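You operate a simulated robot arm through the tools that you are given. There is no shell and no other tool.

Carry out the task below with a simulated robot arm. There is one attempt and no reset: what you move stays moved.

Task
Fetch the round mould from the MOULDS drawer and put it on the paper sheet on the green mat.
Fine: slide the drawer's catch open first; shut the drawer and slide the catch closed again; the other moulds and catches stay. Where these are worked on the way, their far stop is far enough and under half their travel is too little: moulds drawer.

Only the result counts: the job must be done as asked and must still hold three seconds after the hand-in. Knocking over, shifting, dropping, spilling or breaking anything else fails it. Flat cloth is picked up by pressing the open fingertips on it (5 to 10 N) and closing them slowly along it; thin cloth reads only 2 to 8 mm in the jaws.

Robot
A 6-joint arm with a two-finger parallel gripper, fixed in place. Base frame: the origin is on the floor under the middle of its stand, x ahead of it, y to its left, z up. Readings come in mm, rad, newtons and seconds.
With the tool pointing down near the work surface it reaches from about 320 to 700 mm from the base axis. Its first joint turns from -2.897 to 2.897 rad. Payload 4.1 kg.
The TCP is the grasp point between the finger pads, 23 mm short of the fingertips. In the tool frame z runs along the fingers and y along their closing line. Largest opening 94 mm; finger width 38, thickness 10; the body of the gripper, 54 by 96 mm, starts 39 mm behind the TCP.
Orientation is that of the tool frame in the base frame, as a unit quaternion [w, x, y, z]. With the fingers straight down and closing along the base's y, the tool's x points along the base's -x, its y along +y and its z along -z.

Tools
- The arm moves only by the tool step_arm. Its argument "plan" is a list of rows, each a list of 3 entries, a list of its own where there are three numbers: the turn, a rotation vector about the tool's x, y, z in rad, then the shift along the tool's x, y, z in mm, then the finger opening in mm, from 0 to 94. In form: [[[rx, ry, rz], [dx, dy, dz], jaw], ...]. A call has 1 to 20 rows; each row is the pose to reach, as a shift and turn from the pose commanded when the call began, along the tool's axes at that moment. Each row takes 0.2 s and may step no farther than 50 mm and 0.15 rad from the row before; otherwise, or with a gripper value out of range, the whole call is refused. Where a pose cannot be reached the arm comes as near as it can. A force on the tool above 40 N (or 10 N above the force at the start of the call, whichever is more), or a blocked arm, ends the call early, and 0.2 s more pass. Each finger travels about 45 mm/s and halts on what it meets, pressing with about 32 N; the grip force reading is that of the motor and also rises with nothing between the fingers. The clock runs only during rows and for 0.2 s after the last one: add rows that repeat a pose to give the fingers time. It gives the time, the measured TCP pose, the force on the tool (base axes), the opening and the grip force at its end, in the units of the frame above (readings bear some noise), with the torque about the TCP (base axes, N m) and any sound that the robot's microphone picked up.
- Cameras (640 x 400 px; columns grow to the right, rows downward): "scene" is fixed at [400.9, 501.5, 1290]; the picture's right is [-1.00, 0.03, 0.00], its down [0.01, 0.30, -0.95] and it looks along [-0.03, -0.95, -0.30] (base axes); focal length 331 px, centre (320, 200). "wrist" rides on the gripper at [86, 16, -75] in the tool frame; the picture's right is [-0.18, 0.98, 0.00], its down [-0.58, -0.11, -0.81] and it looks along [-0.79, -0.15, 0.59] (tool axes); focal length 243 px, centre (320, 200). There is no depth. A picture from a camera that has moved, and an enlarged one, comes with that camera's place and axes in the base frame and with its lens.
- get_image(camera): a new picture of that camera. No time passes.
- move_column(by): slides the trunk up (or, below 0, down) by that many mm; the arm rides with it, the base frame stays. It gives what a move gives, with no picture.
- enlarge(camera, box): a new picture of the part [left, top, right, bottom] of that camera's present view, enlarged. No time passes.
- finish_job(): hands the job in; it is judged then, once.

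Places have to be worked out from the pictures, the camera data and where the tool is seen. Open the gripper and draw the arm clear of the work before you hand the job in, unless the task says otherwise.

The tools are called after "Emit:" as name(argument=value, ...) on one line, values as JSON. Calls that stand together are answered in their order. step_arm: Moves the arm, as the interface text tells. Its arguments: {"type":"object","properties":{"plan":{"type":"array"}},"required":["plan"]} The other tools are called the same way: move_column (by) moves the trunk up or down; get_image (camera) takes a picture; enlarge (camera, box) takes an enlarged picture of a part of a camera's view; finish_job () hands the job in.

At the start:

```text
clock: 0.0
position: [165.5, -397.1, 1177.7]
tool_rot: [0.0, 0.0, 1.0, 0.0]
wrist_force: [0.1, 0.4, 0.0]
ft_torque: [-0.02, 0.03, -0.02]
width: 93.9
finger_force: 0.1
trunk travel left (down, up): [-475.0, 115.0]
```

scene: 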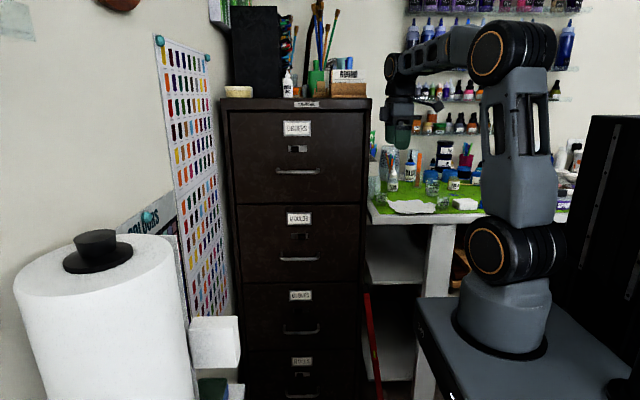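
wrist: 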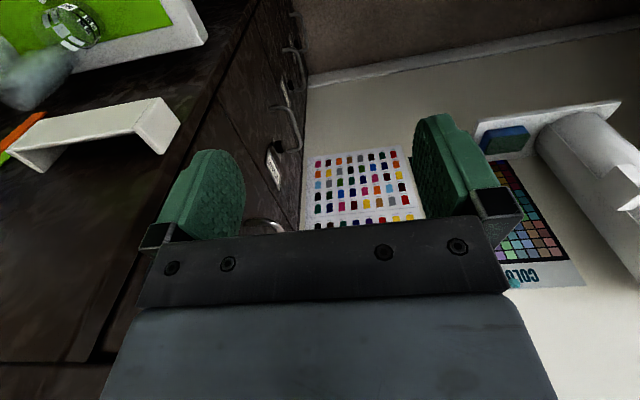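

I start by looking closely at the cabinet and at the green mat to read the labels and catch positions.

Emit:
enlarge(camera="scene", box=[210, 90, 380, 200])

Emit:
enlarge(camera="scene", box=[210, 190, 380, 300])

Emit:
enlarge(camera="scene", box=[210, 280, 380, 400])

Emit:
enlarge(camera="scene", box=[360, 120, 580, 260])

```text
3.64 times, centred on (295, 145) of scene
camera zoom: at [400.9, 501.5, 1290.0], right [-1.0, 0.03, 0.0], down [0.01, 0.3, -0.95], along [-0.03, -0.95, -0.3], focal length 1204 px, centre (411, 400)
```

zoom: 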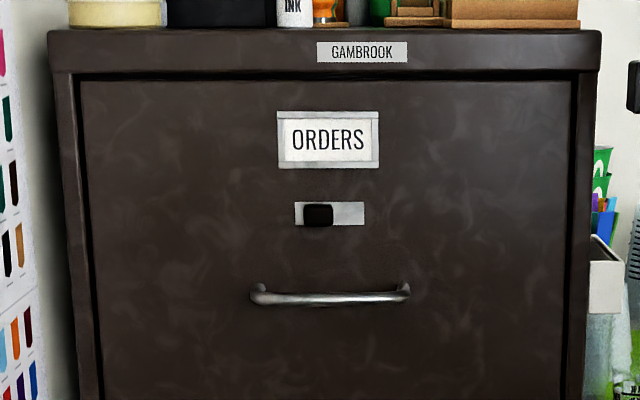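

```text
3.64 times, centred on (295, 245) of scene
camera zoom: at [400.9, 501.5, 1290.0], right [-1.0, 0.03, 0.0], down [0.01, 0.3, -0.95], along [-0.03, -0.95, -0.3], focal length 1204 px, centre (411, 36)
```

zoom: 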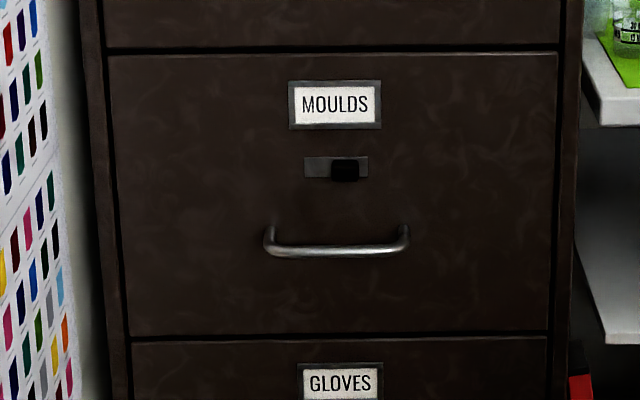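

```text
3.33 times, centred on (295, 340) of scene
camera zoom: at [400.9, 501.5, 1290.0], right [-1.0, 0.03, 0.0], down [0.01, 0.3, -0.95], along [-0.03, -0.95, -0.3], focal length 1104 px, centre (403, -267)
```

zoom: 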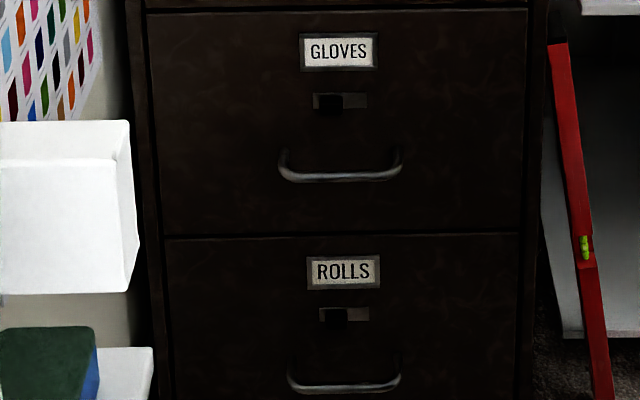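

```text
2.86 times, centred on (470, 190) of scene
camera zoom: at [400.9, 501.5, 1290.0], right [-1.0, 0.03, 0.0], down [0.01, 0.3, -0.95], along [-0.03, -0.95, -0.3], focal length 946 px, centre (-109, 229)
```

zoom: 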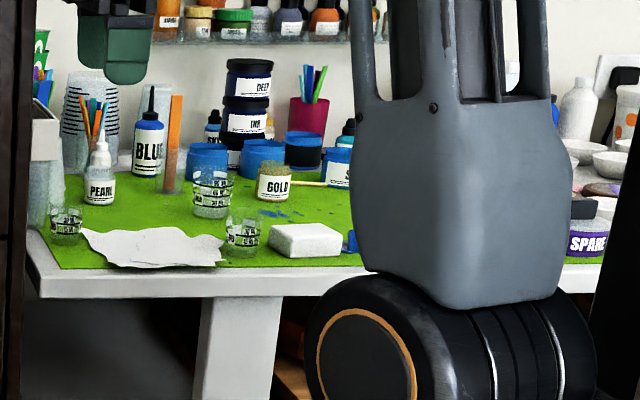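

The MOULDS catch knob sits at the picture-right end of its slot while the others sit at left. I now look through the wrist camera at the cabinet front to triangulate distances.

Emit:
enlarge(camera="wrist", box=[180, 0, 340, 100])

Emit:
enlarge(camera="wrist", box=[190, 100, 350, 250])

Emit:
enlarge(camera="wrist", box=[0, 0, 220, 160])

```text
4.00 times, centred on (260, 50) of wrist
camera zoom: at [80.8, -380.5, 1252.3], right [0.18, 0.98, 0.0], down [0.58, -0.11, 0.81], along [0.79, -0.15, -0.59], focal length 970 px, centre (560, 800)
```

zoom: 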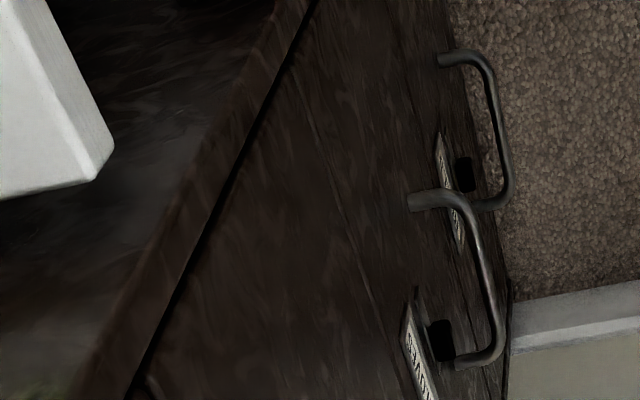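

```text
2.67 times, centred on (270, 175) of wrist
camera zoom: at [80.8, -380.5, 1252.3], right [0.18, 0.98, 0.0], down [0.58, -0.11, 0.81], along [0.79, -0.15, -0.59], focal length 647 px, centre (453, 267)
```

zoom: 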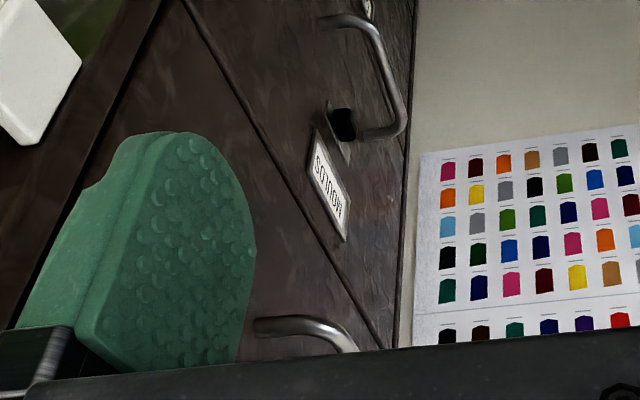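

```text
2.50 times, centred on (110, 80) of wrist
camera zoom: at [80.8, -380.5, 1252.3], right [0.18, 0.98, 0.0], down [0.58, -0.11, 0.81], along [0.79, -0.15, -0.59], focal length 606 px, centre (845, 500)
```

zoom: 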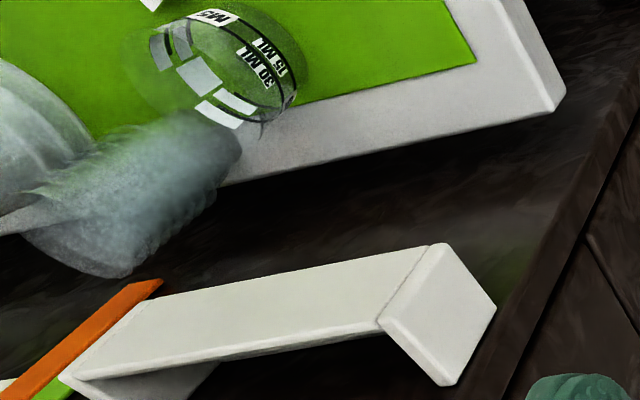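

Triangulating the MOULDS label from both views gives about (439, -551, 890): the cabinet front is near y = -551, the catch near (431, -540, 829) and the handle near (437, -510, 763). The mat is at z ≈ 900. I move the arm to free space in front of the cabinet, tool still down.

Emit:
step_arm(plan=[[[0, 0, 0], [-26, 12, 12], 94], [[0, 0, 0], [-52, 24, 24], 94], [[0, 0, 0], [-78, 36, 36], 94], [[0, 0, 0], [-104, 48, 48], 94], [[0, 0, 0], [-130, 60, 60], 94], [[0, 0, 0], [-156, 72, 72], 94], [[0, 0, 0], [-182, 84, 84], 94], [[0, 0, 0], [-208, 96, 96], 94], [[0, 0, 0], [-234, 108, 108], 94], [[0, 0, 0], [-260, 120, 120], 94]])

```text
clock: 2.2
position: [426.9, -275.8, 1058.6]
tool_rot: [0.0, -0.001, 1.0, 0.001]
wrist_force: [-0.8, -0.4, -0.4]
ft_torque: [0.01, 0.0, 0.01]
width: 93.8
finger_force: 0.1
trunk travel left (down, up): [-475.0, 115.0]
```

The arm moved freely. Now I rotate the tool in place to point at the cabinet (along -y), camera above, fingers closing along x.

Emit:
step_arm(plan=[[[0.0806, 0.0806, -0.0806], [0, 0, 0], 94], [[0.1612, 0.1612, -0.1612], [0, 0, 0], 94], [[0.2418, 0.2418, -0.2418], [0, 0, 0], 94], [[0.3225, 0.3225, -0.3225], [0, 0, 0], 94], [[0.4031, 0.4031, -0.4031], [0, 0, 0], 94], [[0.4837, 0.4837, -0.4837], [0, 0, 0], 94], [[0.5643, 0.5643, -0.5643], [0, 0, 0], 94], [[0.6449, 0.6449, -0.6449], [0, 0, 0], 94], [[0.7255, 0.7255, -0.7255], [0, 0, 0], 94], [[0.8061, 0.8061, -0.8061], [0, 0, 0], 94], [[0.8867, 0.8867, -0.8867], [0, 0, 0], 94], [[0.9673, 0.9673, -0.9673], [0, 0, 0], 94], [[1.048, 1.048, -1.048], [0, 0, 0], 94], [[1.1286, 1.1286, -1.1286], [0, 0, 0], 94], [[1.2092, 1.2092, -1.2092], [0, 0, 0], 94]])

```text
clock: 5.4
position: [426.3, -275.1, 1056.8]
tool_rot: [0.501, 0.5, -0.5, 0.5]
wrist_force: [-0.4, -0.3, -0.5]
ft_torque: [0.04, -0.02, 0.0]
width: 93.8
finger_force: 0.0
trunk travel left (down, up): [-475.0, 115.0]
```

The tool now points at the cabinet along -y with the camera on top. I take both pictures to check the arm and the view.

Emit:
get_image(camera="scene")

Emit:
get_image(camera="wrist")

```text
taken
```

scene: 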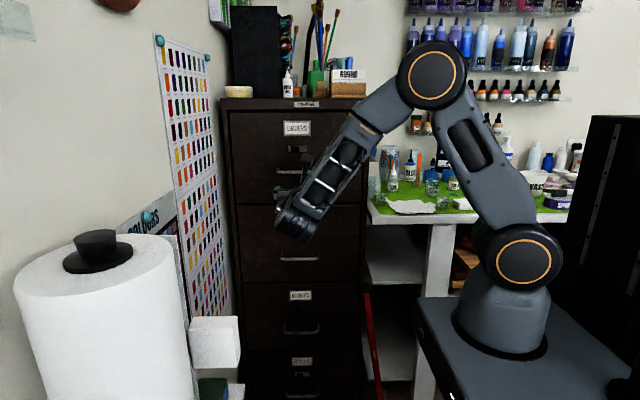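

```text
taken
camera wrist: at [411.4, -202.3, 1144.1], right [-0.98, 0.0, -0.18], down [0.11, 0.81, -0.58], along [0.15, -0.59, -0.79], focal length 243 px, centre (320, 200)
```

wrist: 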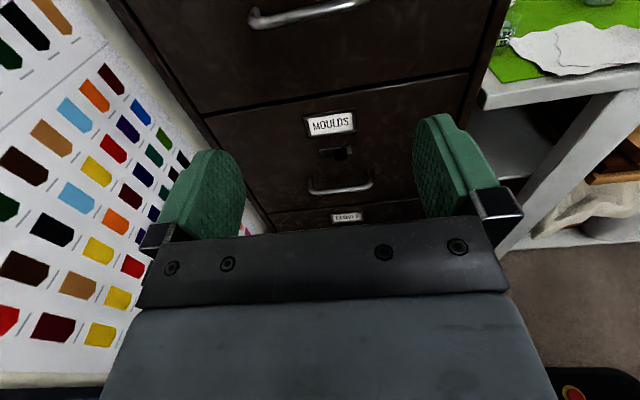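

The catch is visible between the fingers. I enlarge the wrist view around it for a precise position.

Emit:
enlarge(camera="wrist", box=[280, 95, 400, 225])

Emit:
enlarge(camera="wrist", box=[470, 0, 640, 106])

```text
3.08 times, centred on (340, 160) of wrist
camera zoom: at [411.4, -202.3, 1144.1], right [-0.98, 0.0, -0.18], down [0.11, 0.81, -0.58], along [0.15, -0.59, -0.79], focal length 746 px, centre (258, 323)
```

zoom: 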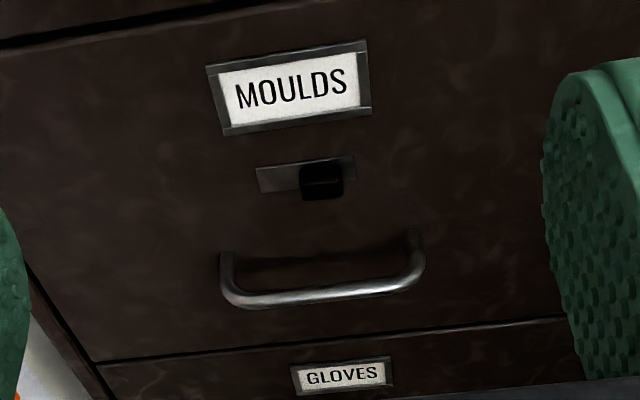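

```text
3.76 times, centred on (555, 53) of wrist
camera zoom: at [411.4, -202.3, 1144.1], right [-0.98, 0.0, -0.18], down [0.11, 0.81, -0.58], along [0.15, -0.59, -0.79], focal length 913 px, centre (-565, 753)
```

zoom: 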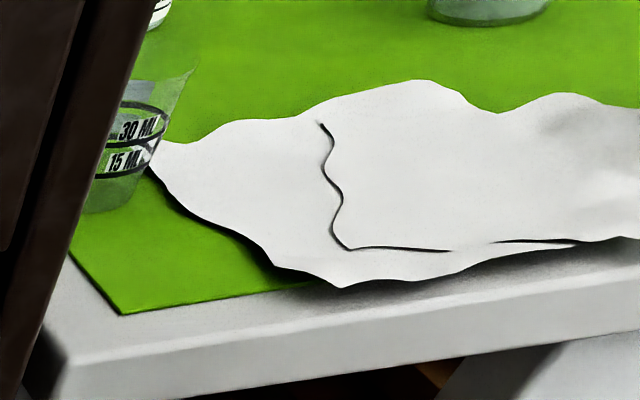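

From this view the catch slot spans x ≈ 411–472 at z ≈ 825, its knob is about 26 mm wide at x ≈ 431, and the handle bar is near (440, -501, 770). I move to a pre-approach pose in front of the catch and narrow the jaws.

Emit:
step_arm(plan=[[[0, 0, 0], [-26, -0.5, 10], 90], [[0, 0, 0], [-52, -1, 20], 86], [[0, 0, 0], [-78, -1.5, 30], 82], [[0, 0, 0], [-104, -2, 40], 76], [[0, 0, 0], [-130, -2.5, 50], 70], [[0, 0, 0], [-156, -3, 60], 66], [[0, 0, 0], [-182, -3.5, 75], 62], [[0, 0, 0], [-208, -4, 95], 58], [[0, 0, 0], [-231, -5, 120], 54], [[0, 0, 0], [-231, -5, 150], 50], [[0, 0, 0], [-231, -5, 165], 48], [[0, 0, 0], [-231, -5, 165], 48]])

```text
clock: 8.0
position: [431.0, -441.4, 826.4]
tool_rot: [0.5, 0.5, -0.5, 0.501]
wrist_force: [0.6, -0.2, -1.4]
ft_torque: [0.01, -0.01, 0.0]
width: 48.0
finger_force: 0.0
trunk travel left (down, up): [-475.0, 115.0]
```

The pose was reached without contact. I check the alignment of the fingers with the knob.

Emit:
get_image(camera="wrist")

Emit:
enlarge(camera="scene", box=[220, 160, 400, 280])

```text
taken
camera wrist: at [416.7, -367.6, 912.8], right [-0.98, 0.0, -0.18], down [0.11, 0.81, -0.58], along [0.15, -0.59, -0.79], focal length 243 px, centre (320, 200)
```

wrist: 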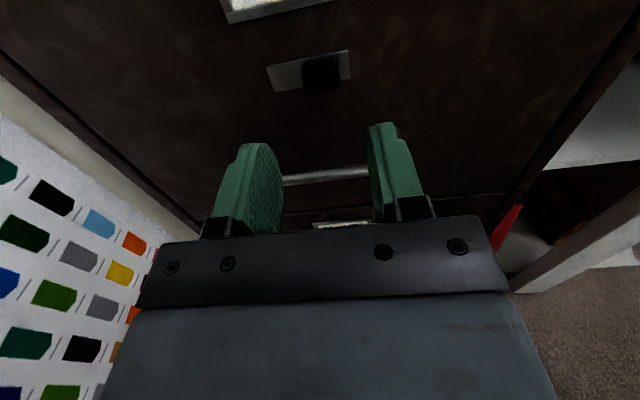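

```text
3.33 times, centred on (310, 220) of scene
camera zoom: at [400.9, 501.5, 1290.0], right [-1.0, 0.03, 0.0], down [0.01, 0.3, -0.95], along [-0.03, -0.95, -0.3], focal length 1104 px, centre (353, 133)
```

zoom: 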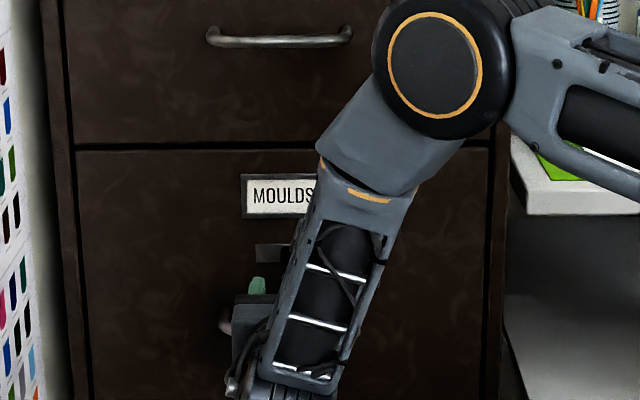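

I refine the knob's place with an enlarged wrist view.

Emit:
enlarge(camera="wrist", box=[250, 30, 400, 130])

```text
4.00 times, centred on (325, 80) of wrist
camera zoom: at [416.7, -367.6, 912.8], right [-0.98, 0.0, -0.18], down [0.11, 0.81, -0.58], along [0.15, -0.59, -0.79], focal length 970 px, centre (300, 680)
```

zoom: 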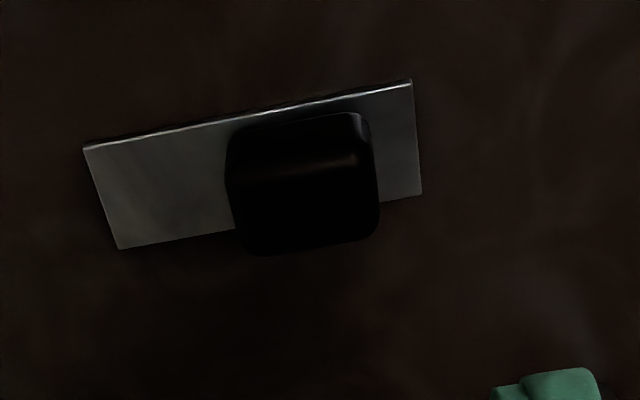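

The knob spans x ≈ 420–444, z ≈ 818–835 and stands out to y ≈ -534. The jaws (48 mm) are centred on it, so I move in until the fingertips are about 4 mm short of the drawer front.

Emit:
step_arm(plan=[[[0, 0, 0], [0, 0, 20], 48], [[0, 0, 0], [0, 0, 40], 48], [[0, 0, 0], [0, 0, 55], 48], [[0, 0, 0], [0, 0, 66], 48], [[0, 0, 0], [0, 0, 74], 48], [[0, 0, 0], [0, 0, 79], 48], [[0, 0, 0], [0, 0, 82], 48], [[0, 0, 0], [0, 0, 82], 48]])

Emit:
get_image(camera="wrist")

```text
clock: 9.8
position: [430.3, -523.3, 827.3]
tool_rot: [-0.5, -0.5, 0.5, -0.5]
wrist_force: [0.1, -0.1, -0.6]
ft_torque: [-0.02, 0.0, 0.01]
width: 47.9
finger_force: 0.1
trunk travel left (down, up): [-475.0, 115.0]
```

```text
taken
camera wrist: at [415.6, -449.2, 913.2], right [-0.98, 0.0, -0.18], down [0.11, 0.81, -0.58], along [0.15, -0.59, -0.79], focal length 243 px, centre (320, 200)
```

wrist: 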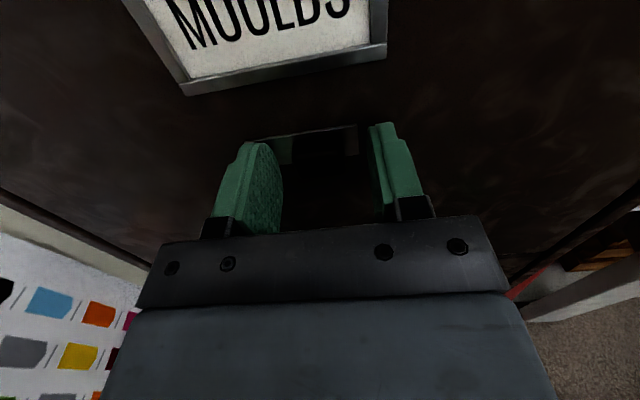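

The knob is between the fingers with no contact force. Now I push it toward +x in small steps.

Emit:
step_arm(plan=[[[0, 0, 0], [0, -4, 0], 48], [[0, 0, 0], [0, -8, 0], 48], [[0, 0, 0], [0, -12, 0], 48], [[0, 0, 0], [0, -15, 0], 48], [[0, 0, 0], [0, -18, 0], 48], [[0, 0, 0], [0, -21, 0], 48], [[0, 0, 0], [0, -24, 0], 48], [[0, 0, 0], [0, -26, 0], 48], [[0, 0, 0], [0, -28, 0], 48]])

Emit:
get_image(camera="wrist")

```text
clock: 11.8
position: [459.5, -524.6, 826.0]
tool_rot: [0.5, 0.5, -0.5, 0.5]
wrist_force: [0.9, 0.3, 0.1]
ft_torque: [0.0, 0.01, -0.02]
width: 48.1
finger_force: 0.1
trunk travel left (down, up): [-475.0, 115.0]
```

```text
taken
camera wrist: at [444.6, -449.2, 912.8], right [-0.98, 0.0, -0.18], down [0.11, 0.81, -0.58], along [0.15, -0.59, -0.79], focal length 243 px, centre (320, 200)
```

wrist: 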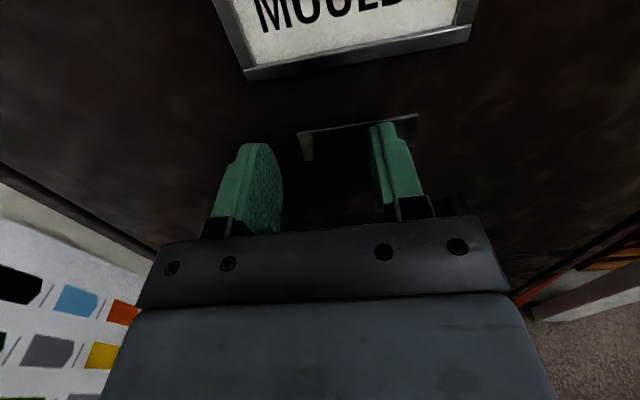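

The jaw has moved past where the knob was and the plate's -x part is now bare, so the knob is moving. I keep pushing in fine steps to its stop.

Emit:
step_arm(plan=[[[0, 0, 0], [0, -1.5, 0], 48], [[0, 0, 0], [0, -3, 0], 48], [[0, 0, 0], [0, -4.5, 0], 48], [[0, 0, 0], [0, -6, 0], 48], [[0, 0, 0], [0, -7.5, 0], 48], [[0, 0, 0], [0, -9, 0], 48]])

Emit:
enlarge(camera="wrist", box=[250, 90, 430, 210])

```text
clock: 13.2
position: [465.7, -524.1, 826.9]
tool_rot: [-0.5, -0.499, 0.501, -0.499]
wrist_force: [-23.9, -2.5, -3.1]
ft_torque: [-0.03, -0.04, -0.22]
width: 58.7
finger_force: 11.6
trunk travel left (down, up): [-475.0, 115.0]
```

```text
3.33 times, centred on (340, 150) of wrist
camera zoom: at [450.8, -449.9, 913.2], right [-0.98, 0.0, -0.19], down [0.11, 0.81, -0.58], along [0.15, -0.59, -0.79], focal length 809 px, centre (253, 367)
```

zoom: 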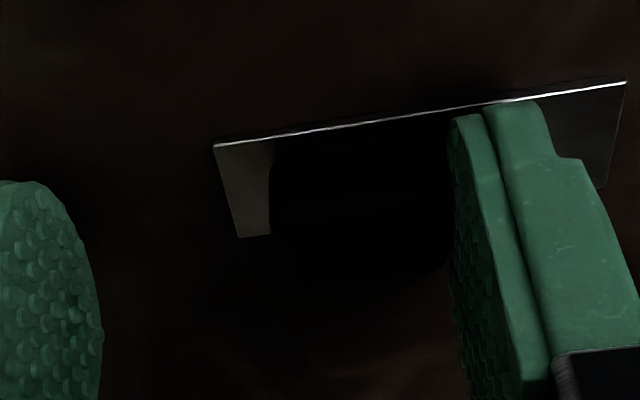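

A 24 N reaction appeared and the jaw yielded: the knob is at its far (+x) stop. I back the finger off a little and withdraw straight out.

Emit:
step_arm(plan=[[[0, 0, 0], [0, 6, 0], 54], [[0, 0, 0], [0, 14, 0], 54], [[0, 0, 0], [0, 19, 0], 54], [[0, 0, 0], [0, 19, -15], 54], [[0, 0, 0], [0, 19, -35], 54], [[0, 0, 0], [0, 19, -60], 54], [[0, 0, 0], [0, 19, -90], 54], [[0, 0, 0], [0, 19, -125], 60]])

Emit:
get_image(camera="wrist")

```text
clock: 15.0
position: [448.7, -396.0, 829.5]
tool_rot: [-0.5, -0.5, 0.5, -0.5]
wrist_force: [-0.5, 0.7, 0.6]
ft_torque: [-0.03, 0.01, -0.02]
width: 59.9
finger_force: 0.0
trunk travel left (down, up): [-475.0, 115.0]
```

```text
taken
camera wrist: at [433.9, -321.3, 915.1], right [-0.98, 0.0, -0.18], down [0.11, 0.81, -0.58], along [0.15, -0.59, -0.79], focal length 243 px, centre (320, 200)
```

wrist: 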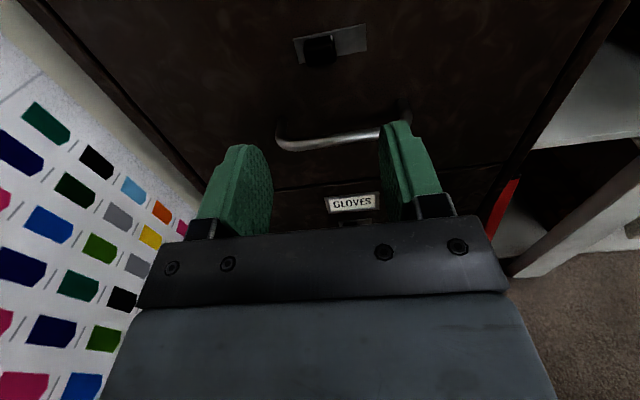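

The catch now sits at the open end. I enlarge the handle to fix its place.

Emit:
enlarge(camera="wrist", box=[250, 20, 430, 160])

```text
2.86 times, centred on (340, 90) of wrist
camera zoom: at [433.9, -321.3, 915.1], right [-0.98, 0.0, -0.18], down [0.11, 0.81, -0.58], along [0.15, -0.59, -0.79], focal length 693 px, centre (263, 514)
```

zoom: 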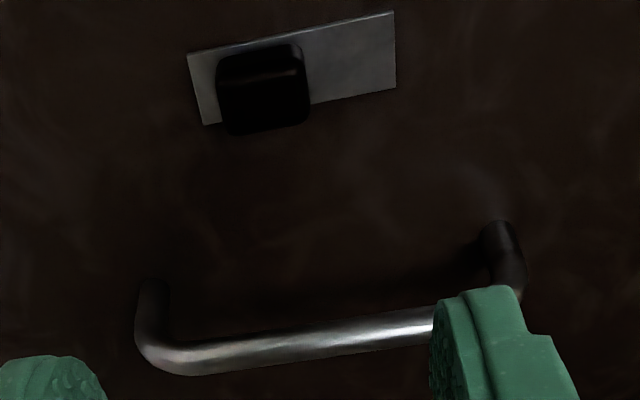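

The handle bar runs x ≈ 377–505 at y ≈ -505, z ≈ 764. I roll the tool 90° so the fingers close vertically and line up with the bar's middle.

Emit:
step_arm(plan=[[[0, 0, 0.1428], [-6, 0.7, 0], 60], [[0, 0, 0.2856], [-12, 1.4, 0], 60], [[0, 0, 0.4284], [-18, 2.1, 0], 60], [[0, 0, 0.5712], [-24, 2.8, 0], 60], [[0, 0, 0.714], [-30, 3.5, 0], 60], [[0, 0, 0.8568], [-36, 4.2, 0], 60], [[0, 0, 0.9996], [-42, 4.9, 0], 60], [[0, 0, 1.1424], [-48, 5.6, 0], 60], [[0, 0, 1.2852], [-54, 6.3, 0], 60], [[0, 0, 1.428], [-60, 7, 0], 60], [[0, 0, 1.5708], [-65, 7.7, 0], 60], [[0, 0, 1.5708], [-65, 7.7, 0], 60]])

Emit:
get_image(camera="wrist")

Emit:
get_image(camera="scene")

```text
clock: 17.6
position: [441.1, -399.1, 761.9]
tool_rot: [-0.001, -0.001, -0.707, 0.707]
wrist_force: [0.3, -0.8, 0.1]
ft_torque: [-0.01, 0.0, -0.01]
width: 59.9
finger_force: 0.2
trunk travel left (down, up): [-475.0, 115.0]
```

```text
taken
camera wrist: at [356.0, -324.9, 745.4], right [0.19, 0.0, -0.98], down [0.58, 0.81, 0.11], along [0.79, -0.59, 0.15], focal length 243 px, centre (320, 200)
```

wrist: 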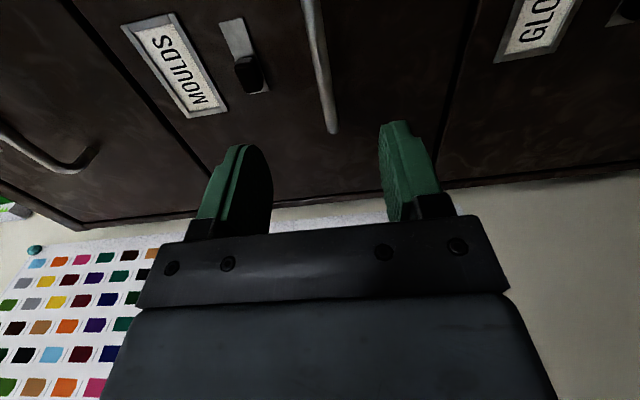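

```text
taken
```

scene: 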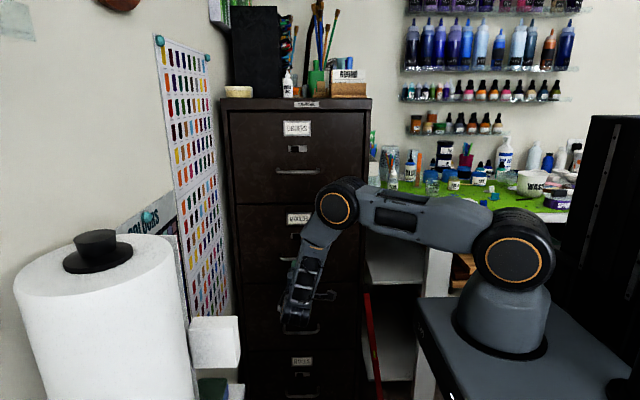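

The bar lies midway between the fingers (z ≈ 761). I advance so the bar is between the pads.

Emit:
step_arm(plan=[[[0, 0, 0], [0, 0, 25], 56], [[0, 0, 0], [0, 0, 50], 50], [[0, 0, 0], [0, 0, 70], 46], [[0, 0, 0], [0, 0, 85], 46], [[0, 0, 0], [0, 0, 96], 46], [[0, 0, 0], [0, 0, 104], 46], [[0, 0, 0], [0, 0, 104], 46]])

Emit:
get_image(camera="wrist")

```text
clock: 19.2
position: [440.8, -502.7, 762.0]
tool_rot: [0.0, 0.0, 0.707, -0.707]
wrist_force: [0.1, 0.5, 0.0]
ft_torque: [0.02, 0.02, 0.03]
width: 46.2
finger_force: 0.1
trunk travel left (down, up): [-475.0, 115.0]
```

```text
taken
camera wrist: at [355.8, -428.2, 745.9], right [0.18, 0.0, -0.98], down [0.58, 0.81, 0.11], along [0.79, -0.59, 0.15], focal length 243 px, centre (320, 200)
```

wrist: 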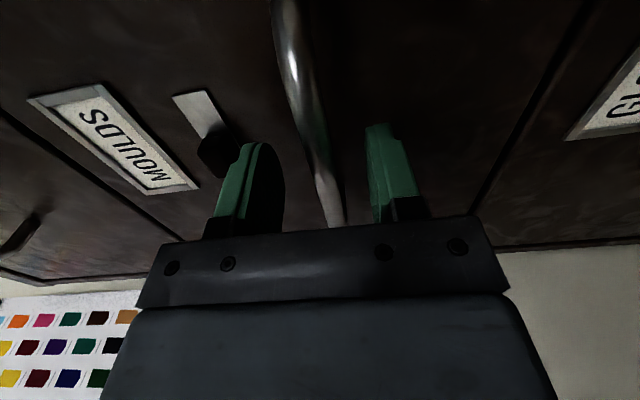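

The bar is between the pads. I close the fingers on it.

Emit:
step_arm(plan=[[[0, 0, 0], [0, 0, 0], 36], [[0, 0, 0], [0, 0, 0], 26], [[0, 0, 0], [0, 0, 0], 16], [[0, 0, 0], [0, 0, 0], 8], [[0, 0, 0], [0, 0, 0], 4], [[0, 0, 0], [0, 0, 0], 4]])

```text
clock: 20.6
position: [441.1, -502.0, 760.4]
tool_rot: [-0.001, -0.001, 0.709, -0.705]
wrist_force: [-1.8, 2.2, -16.0]
ft_torque: [0.06, -0.79, 0.58]
width: 11.6
finger_force: 45.2
trunk travel left (down, up): [-475.0, 115.0]
```

The bar is gripped (11.6 mm) and sits slightly lower than the TCP. I ease down 2–3 mm and start pulling the drawer gently.

Emit:
step_arm(plan=[[[0, 0, 0], [0, 1.5, 0], 4], [[0, 0, 0], [0, 3, -1], 4], [[0, 0, 0], [0, 3, -4], 4], [[0, 0, 0], [0, 3, -9], 4], [[0, 0, 0], [0, 3, -16], 4], [[0, 0, 0], [0, 3, -25], 4], [[0, 0, 0], [0, 3, -35], 4], [[0, 0, 0], [0, 3, -46], 4], [[0, 0, 0], [0, 3, -57], 4], [[0, 0, 0], [0, 3, -68], 4], [[0, 0, 0], [0, 3, -78], 4], [[0, 0, 0], [0, 3, -86], 4], [[0, 0, 0], [0, 3, -92], 4], [[0, 0, 0], [0, 3, -96], 4]])

Emit:
get_image(camera="scene")

```text
clock: 23.6
position: [441.7, -405.9, 759.8]
tool_rot: [-0.001, 0.0, -0.707, 0.707]
wrist_force: [-6.3, -1.2, 11.3]
ft_torque: [-0.06, 0.49, 0.05]
width: 11.9
finger_force: 45.3
trunk travel left (down, up): [-475.0, 115.0]
```

```text
taken
```

scene: 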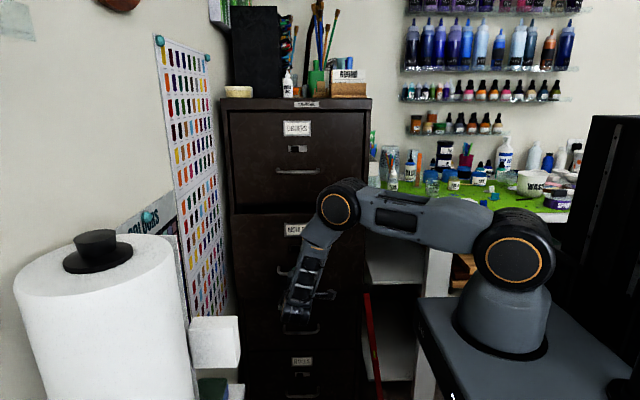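

The drawer is coming out with little force. I keep pulling toward its far stop.

Emit:
step_arm(plan=[[[0, 0, 0], [0, -1, -3], 4], [[0, 0, 0], [0, -1, -9], 4], [[0, 0, 0], [0, -1, -17], 4], [[0, 0, 0], [0, -1, -27], 4], [[0, 0, 0], [0, -1, -38], 4], [[0, 0, 0], [0, -1, -50], 4], [[0, 0, 0], [0, -1, -62], 4], [[0, 0, 0], [0, -1, -74], 4], [[0, 0, 0], [0, -1, -86], 4], [[0, 0, 0], [0, -1, -98], 4], [[0, 0, 0], [0, -1, -110], 4], [[0, 0, 0], [0, -1, -122], 4], [[0, 0, 0], [0, -1, -132], 4], [[0, 0, 0], [0, -1, -142], 4], [[0, 0, 0], [0, -1, -150], 4], [[0, 0, 0], [0, -1, -157], 4], [[0, 0, 0], [0, -1, -163], 4], [[0, 0, 0], [0, -1, -168], 4], [[0, 0, 0], [0, -1, -172], 4], [[0, 0, 0], [0, -1, -175], 4]])

Emit:
get_image(camera="scene")

Emit:
get_image(camera="wrist")

```text
clock: 27.8
position: [439.8, -232.1, 760.3]
tool_rot: [0.0, 0.0, 0.708, -0.707]
wrist_force: [-11.6, -0.4, -5.0]
ft_torque: [-0.02, -0.22, -0.22]
width: 11.8
finger_force: 44.5
trunk travel left (down, up): [-475.0, 115.0]
```

```text
taken
```

scene: 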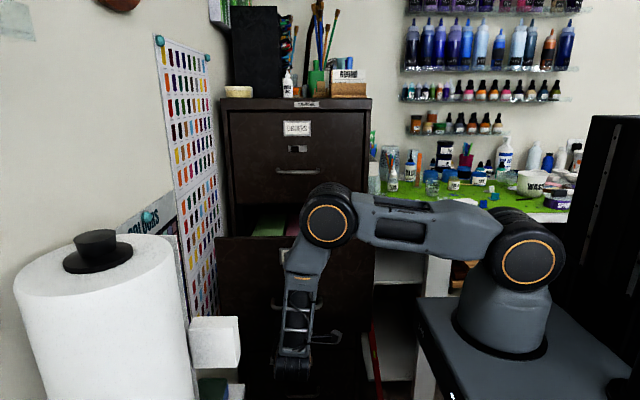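

```text
taken
camera wrist: at [355.8, -157.5, 743.8], right [0.18, 0.0, -0.98], down [0.58, 0.81, 0.11], along [0.79, -0.59, 0.15], focal length 243 px, centre (320, 200)
```

wrist: 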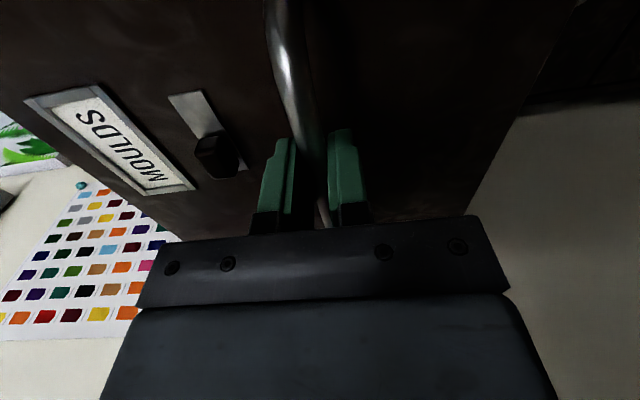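

The drawer is open about 270 mm and no stop has been met yet; I keep pulling gently to find the far stop.

Emit:
step_arm(plan=[[[0, 0, 0], [0, 0, -4], 4], [[0, 0, 0], [0, 0, -9], 4], [[0, 0, 0], [0, 0, -14], 4], [[0, 0, 0], [0, 0, -20], 4], [[0, 0, 0], [0, 0, -26], 4], [[0, 0, 0], [0, 0, -32], 4], [[0, 0, 0], [0, 0, -38], 4], [[0, 0, 0], [0, 0, -44], 4], [[0, 0, 0], [0, 0, -50], 4], [[0, 0, 0], [0, 0, -56], 4], [[0, 0, 0], [0, 0, -62], 4], [[0, 0, 0], [0, 0, -68], 4], [[0, 0, 0], [0, 0, -74], 4], [[0, 0, 0], [0, 0, -80], 4]])

Emit:
get_image(camera="scene")

```text
clock: 30.7
position: [440.8, -160.0, 760.7]
tool_rot: [-0.003, 0.002, 0.708, -0.706]
wrist_force: [0.1, -37.5, -4.2]
ft_torque: [0.01, -0.08, -0.32]
width: 11.9
finger_force: 45.4
trunk travel left (down, up): [-475.0, 115.0]
stopped in row 14: the force on the tool passed its limit at 65 N (the readings are from after the stop); the commanded pose is now the measured one
```

```text
taken
```

scene: 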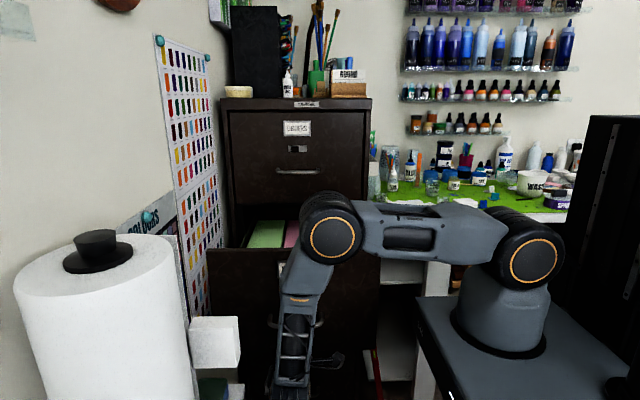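

The 40 N limit was passed at y ≈ -160: the drawer is at its far stop (about 342 mm out, front now near y = -209). I relax the pull, open the fingers and back away from the handle.

Emit:
step_arm(plan=[[[0, 0, 0], [0, 0, 1], 6], [[0, 0, 0], [0, 0, 1], 14], [[0, 0, 0], [0, 0, 1], 26], [[0, 0, 0], [0, 0, 1], 38], [[0, 0, 0], [0, 0, 1], 46], [[0, 0, 0], [0, 0, 1], 46], [[0, 0, 0], [0, 0, -8], 46], [[0, 0, 0], [0, 0, -24], 46], [[0, 0, 0], [0, 0, -44], 46], [[0, 0, 0], [0, 0, -64], 46]])

Emit:
get_image(camera="wrist")

```text
clock: 32.9
position: [441.7, -91.0, 759.5]
tool_rot: [0.0, -0.001, -0.707, 0.707]
wrist_force: [-0.2, -0.7, -0.2]
ft_torque: [-0.01, -0.03, 0.01]
width: 46.1
finger_force: 0.1
trunk travel left (down, up): [-475.0, 115.0]
```

```text
taken
camera wrist: at [357.2, -17.6, 742.9], right [0.18, 0.0, -0.98], down [0.58, 0.81, 0.11], along [0.79, -0.59, 0.15], focal length 243 px, centre (320, 200)
```

wrist: 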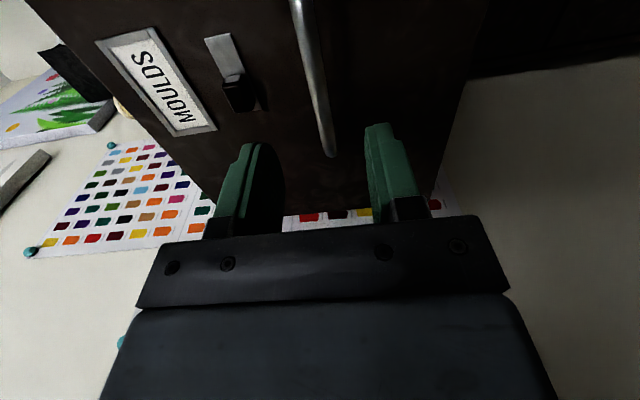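

Clear of the handle. I raise the arm straight up above the drawer before tilting the tool down.

Emit:
step_arm(plan=[[[0, 0, 0], [0, -25, 0], 46], [[0, 0, 0], [0, -55, 0], 46], [[0, 0, 0], [0, -85, 0], 46], [[0, 0, 0], [0, -115, 0], 46], [[0, 0, 0], [0, -145, 0], 46], [[0, 0, 0], [0, -175, 0], 46], [[0, 0, 0], [0, -205, 0], 46], [[0, 0, 0], [0, -235, 0], 46], [[0, 0, 0], [0, -265, 0], 46], [[0, 0, 0], [0, -290, 0], 46]])

Emit:
step_arm(plan=[[[-0.14, 0, 0], [10, 0, 15], 46], [[-0.28, 0, 0], [20, 0, 35], 46], [[-0.42, 0, 0], [30, 0, 55], 50], [[-0.56, 0, 0], [40, 0, 80], 54], [[-0.7, 0, 0], [50, 0, 105], 60], [[-0.84, 0, 0], [60, 0, 130], 66], [[-0.98, 0, 0], [70, 0, 155], 72], [[-1.12, 0, 0], [80, 0, 180], 80], [[-1.26, 0, 0], [95, 0, 205], 86], [[-1.4, 0, 0], [110, 0, 230], 92], [[-1.5, 0, 0], [120, 0, 250], 94], [[-1.5708, 0, 0], [125, 0, 265], 94]])

Emit:
get_image(camera="wrist")

Emit:
get_image(camera="scene")

```text
clock: 35.1
position: [443.0, -93.2, 1050.6]
tool_rot: [0.0, -0.001, -0.706, 0.708]
wrist_force: [0.1, 0.4, -0.4]
ft_torque: [-0.01, 0.03, 0.04]
width: 45.9
finger_force: 0.1
trunk travel left (down, up): [-475.0, 115.0]
```

```text
clock: 37.7
position: [315.1, -356.2, 1050.6]
tool_rot: [0.001, 0.001, 1.0, 0.0]
wrist_force: [-0.5, 0.5, 0.1]
ft_torque: [-0.01, 0.0, -0.03]
width: 94.2
finger_force: 0.0
trunk travel left (down, up): [-475.0, 115.0]
```

```text
taken
camera wrist: at [229.9, -340.6, 1125.4], right [0.19, 0.98, 0.0], down [0.58, -0.11, 0.81], along [0.79, -0.15, -0.59], focal length 243 px, centre (320, 200)
```

wrist: 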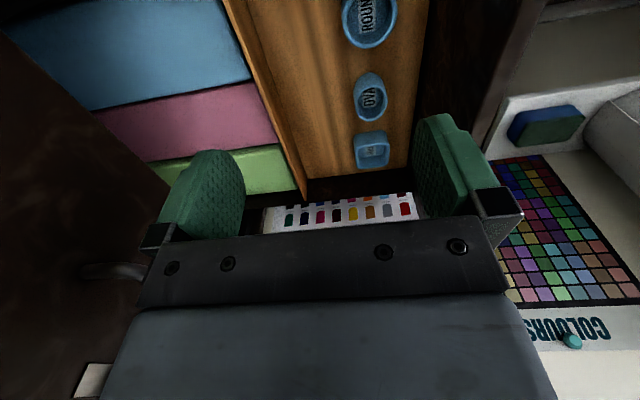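

```text
taken
```

scene: 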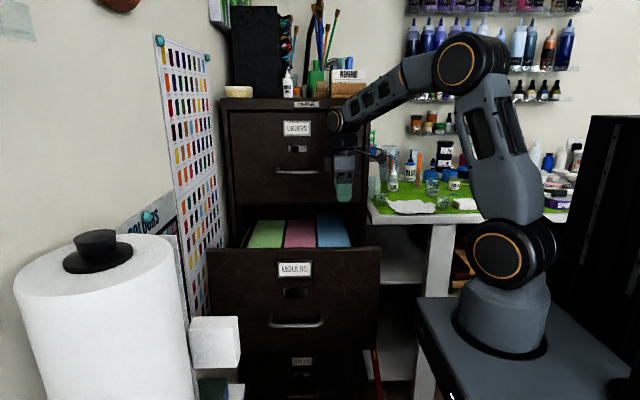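

The open drawer shows a wooden tray at its front with three blue moulds: ROUND (nearest x), OVAL and SQUARE. I shift the camera to see the round one better and to triangulate its height.

Emit:
enlarge(camera="wrist", box=[220, 0, 460, 180])

Emit:
step_arm(plan=[[[0, 0, 0], [20, 7, 0], 94], [[0, 0, 0], [45, 14, 0], 94], [[0, 0, 0], [70, 21, 0], 94], [[0, 0, 0], [90, 28, 0], 94], [[0, 0, 0], [100, 30, 0], 94], [[0, 0, 0], [100, 30, 0], 94]])

Emit:
get_image(camera="wrist")

```text
2.22 times, centred on (340, 90) of wrist
camera zoom: at [229.9, -340.6, 1125.4], right [0.19, 0.98, 0.0], down [0.58, -0.11, 0.81], along [0.79, -0.15, -0.59], focal length 539 px, centre (276, 444)
```

zoom: 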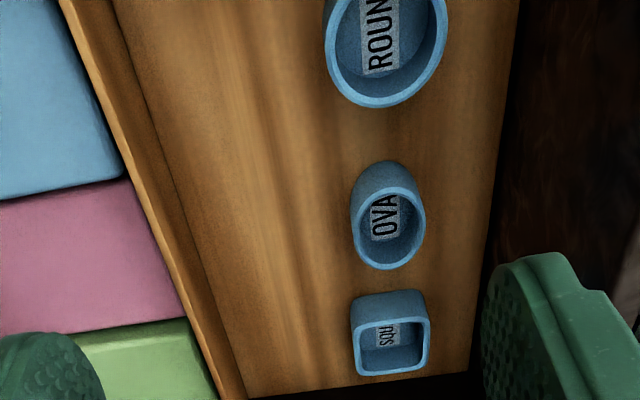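

```text
clock: 39.1
position: [216.6, -327.0, 1051.5]
tool_rot: [0.0, 0.001, 1.0, -0.001]
wrist_force: [-0.4, 0.0, 0.0]
ft_torque: [0.0, 0.01, -0.05]
width: 93.9
finger_force: 0.0
trunk travel left (down, up): [-475.0, 115.0]
```

```text
taken
camera wrist: at [130.9, -310.9, 1125.2], right [0.19, 0.98, 0.0], down [0.58, -0.11, 0.81], along [0.79, -0.15, -0.59], focal length 243 px, centre (320, 200)
```

wrist: 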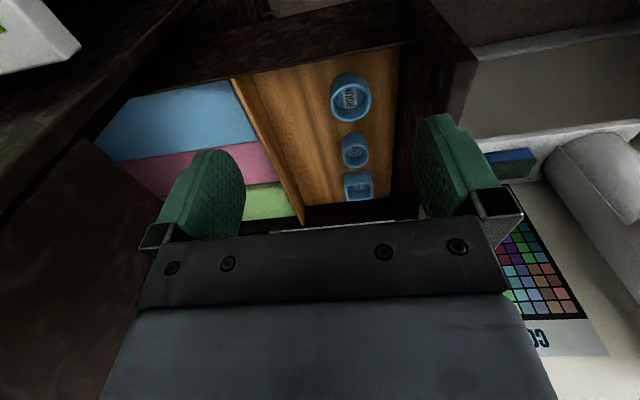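

Emit:
enlarge(camera="wrist", box=[220, 30, 440, 220])

```text
2.11 times, centred on (330, 125) of wrist
camera zoom: at [130.9, -310.9, 1125.2], right [0.19, 0.98, 0.0], down [0.58, -0.11, 0.81], along [0.79, -0.15, -0.59], focal length 511 px, centre (299, 358)
```

zoom: 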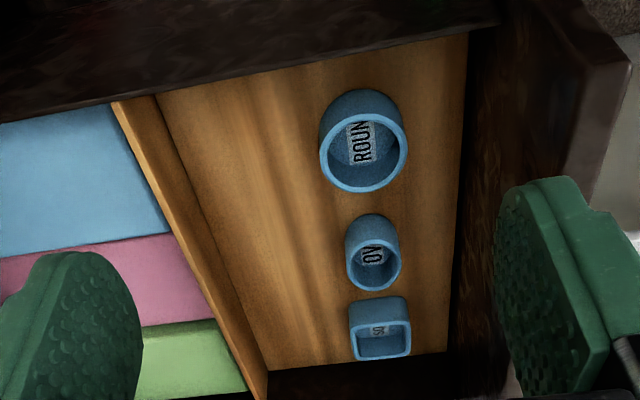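

The moulds are open cups; triangulation puts the ROUND rim at about (327, -305, 813), outer diameter ≈ 58 mm, tray floor z ≈ 785, with the drawer front's inner face near y = -233. I yaw the tool 90° (camera toward -y, fingers closing along x) and move above the round mould.

Emit:
step_arm(plan=[[[0, 0, -0.1428], [-10, 2, 0], 94], [[0, 0, -0.2856], [-20, 4, 0], 94], [[0, 0, -0.4284], [-30, 6, 0], 94], [[0, 0, -0.5712], [-40, 8, 0], 94], [[0, 0, -0.714], [-50, 10, 0], 94], [[0, 0, -0.8568], [-60, 12, 0], 94], [[0, 0, -0.9996], [-70, 14, 0], 94], [[0, 0, -1.1424], [-80, 16, 0], 94], [[0, 0, -1.2852], [-90, 18, 0], 94], [[0, 0, -1.428], [-100, 20, 0], 94], [[0, 0, -1.5708], [-110, 22, 0], 94], [[0, 0, -1.5708], [-110, 22, 0], 94]])

Emit:
get_image(camera="wrist")

```text
clock: 41.7
position: [325.5, -304.3, 1051.0]
tool_rot: [0.001, 0.707, -0.707, 0.0]
wrist_force: [0.5, -0.2, 0.0]
ft_torque: [0.04, 0.01, 0.02]
width: 93.8
finger_force: 0.1
trunk travel left (down, up): [-475.0, 115.0]
```

```text
taken
camera wrist: at [311.3, -391.2, 1125.4], right [-0.98, 0.18, 0.0], down [0.11, 0.58, 0.81], along [0.15, 0.79, -0.59], focal length 243 px, centre (320, 200)
```

wrist: 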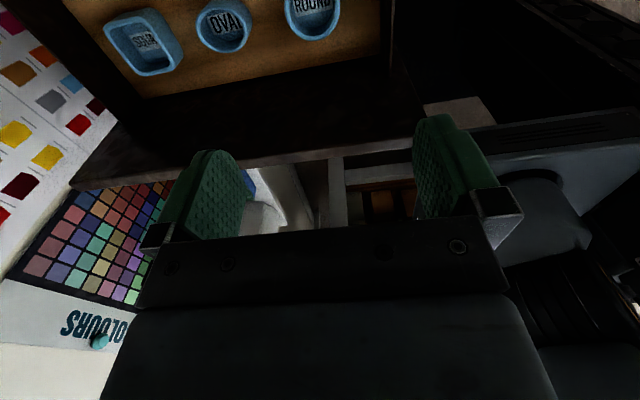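

I enlarge the top of this view to locate the round mould precisely from a third direction.

Emit:
enlarge(camera="wrist", box=[80, 0, 420, 110])

```text
1.88 times, centred on (250, 55) of wrist
camera zoom: at [311.3, -391.2, 1125.4], right [-0.98, 0.18, 0.0], down [0.11, 0.58, 0.81], along [0.15, 0.79, -0.59], focal length 457 px, centre (452, 473)
```

zoom: 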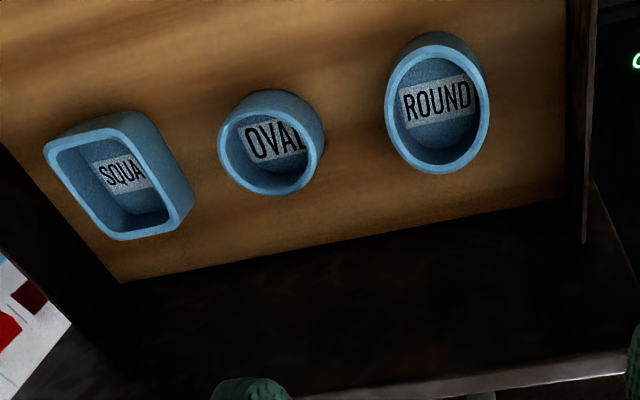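

Combining the views, the round mould's rim is centred near (335.5, -304.5), rim z ≈ 802, floor z ≈ 770, diameter ≈ 59 mm. I centre over it and descend partway to look again.

Emit:
step_arm(plan=[[[0, 0, 0], [0, -3, 20], 94], [[0, 0, 0], [0, -6, 45], 94], [[0, 0, 0], [0, -9, 70], 94], [[0, 0, 0], [0, -10, 95], 94], [[0, 0, 0], [0, -10, 120], 94], [[0, 0, 0], [0, -10, 140], 94], [[0, 0, 0], [0, -10, 151], 94], [[0, 0, 0], [0, -10, 151], 94]])

Emit:
get_image(camera="wrist")

Emit:
get_image(camera="scene")

```text
clock: 43.5
position: [337.5, -304.7, 900.0]
tool_rot: [0.0, -0.706, 0.708, 0.0]
wrist_force: [-0.4, -0.2, -0.1]
ft_torque: [0.0, -0.04, 0.0]
width: 93.9
finger_force: 0.1
trunk travel left (down, up): [-475.0, 115.0]
```

```text
taken
camera wrist: at [322.6, -391.8, 974.4], right [-0.98, 0.19, 0.0], down [0.11, 0.58, 0.81], along [0.15, 0.79, -0.59], focal length 243 px, centre (320, 200)
```

wrist: 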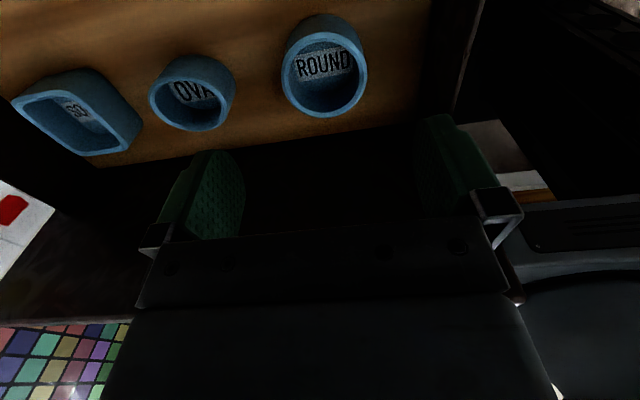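

```text
taken
```

scene: 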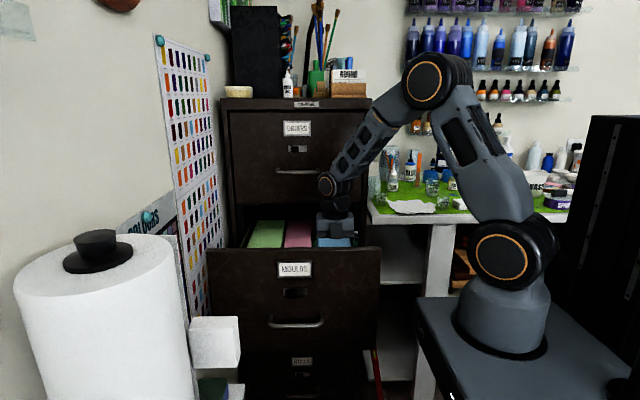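

I enlarge the mould in this nearer view.

Emit:
enlarge(camera="wrist", box=[240, 0, 440, 130])

```text
3.08 times, centred on (340, 65) of wrist
camera zoom: at [322.6, -391.8, 974.4], right [-0.98, 0.19, 0.0], down [0.11, 0.58, 0.81], along [0.15, 0.79, -0.59], focal length 746 px, centre (258, 615)
```

zoom: 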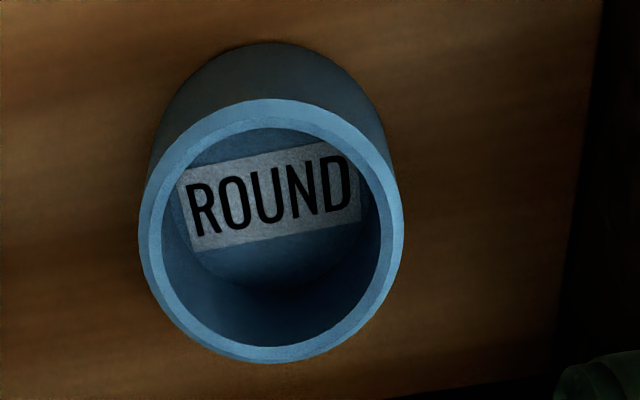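

The mould rim is at (335, -304.7, 806), its base at z ≈ 769, diameter ≈ 59 mm. I descend around it with the fingers wide open, tips stopping a few millimetres above the tray floor.

Emit:
step_arm(plan=[[[0, 0, 0], [-0.5, 1.5, 15], 94], [[0, 0, 0], [-0.5, 2.5, 35], 94], [[0, 0, 0], [-0.5, 2.5, 55], 94], [[0, 0, 0], [-0.5, 2.5, 72], 94], [[0, 0, 0], [-0.5, 2.5, 85], 94], [[0, 0, 0], [-0.5, 2.5, 94], 94], [[0, 0, 0], [-0.5, 2.5, 100], 94], [[0, 0, 0], [-0.5, 2.5, 103], 94], [[0, 0, 0], [-0.5, 2.5, 103], 94]])

Emit:
get_image(camera="wrist")

```text
clock: 45.5
position: [334.1, -305.1, 796.9]
tool_rot: [0.0, -0.706, 0.708, 0.0]
wrist_force: [0.5, 0.8, 0.0]
ft_torque: [-0.03, 0.0, 0.01]
width: 94.0
finger_force: 0.0
trunk travel left (down, up): [-475.0, 115.0]
```

```text
taken
camera wrist: at [319.6, -392.0, 871.5], right [-0.98, 0.19, 0.0], down [0.11, 0.58, 0.81], along [0.15, 0.79, -0.59], focal length 243 px, centre (320, 200)
```

wrist: 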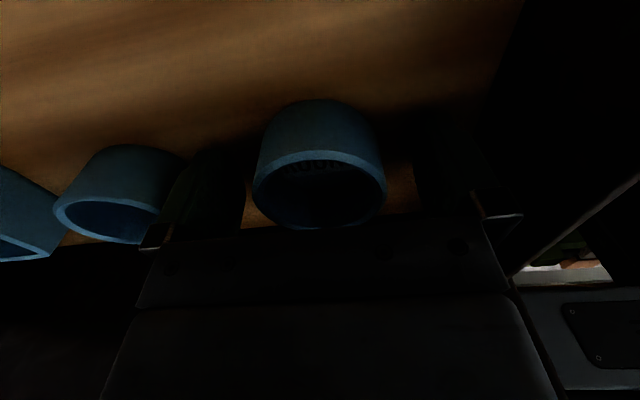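

The mould stands between the fingers with no contact. I close slowly on it.

Emit:
step_arm(plan=[[[0, 0, 0], [0, 0, 0], 86], [[0, 0, 0], [0, 0, 0], 78], [[0, 0, 0], [0, 0, 0], 72], [[0, 0, 0], [0, 0, 0], 67], [[0, 0, 0], [0, 0, 0], 63], [[0, 0, 0], [0, 0, 0], 59], [[0, 0, 0], [0, 0, 0], 56], [[0, 0, 0], [0, 0, 0], 53], [[0, 0, 0], [0, 0, 0], 50], [[0, 0, 0], [0, 0, 0], 50]])

Emit:
get_image(camera="wrist")

```text
clock: 47.7
position: [335.4, -306.2, 797.3]
tool_rot: [0.0, -0.706, 0.708, -0.001]
wrist_force: [-0.1, -0.7, 0.9]
ft_torque: [-0.03, 0.0, 0.02]
width: 58.1
finger_force: 32.1
trunk travel left (down, up): [-475.0, 115.0]
```

```text
taken
camera wrist: at [319.6, -392.0, 871.6], right [-0.98, 0.19, 0.0], down [0.11, 0.58, 0.81], along [0.15, 0.79, -0.59], focal length 243 px, centre (320, 200)
```

wrist: 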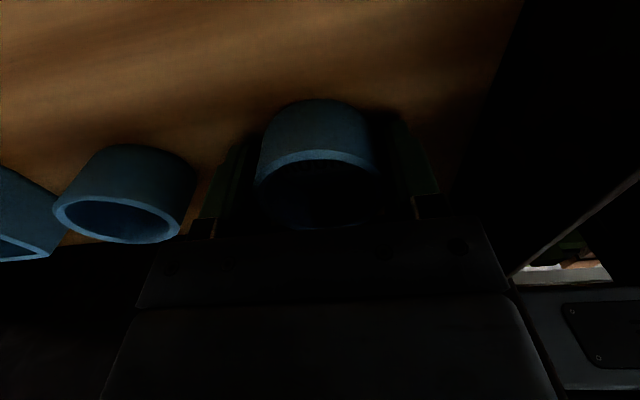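

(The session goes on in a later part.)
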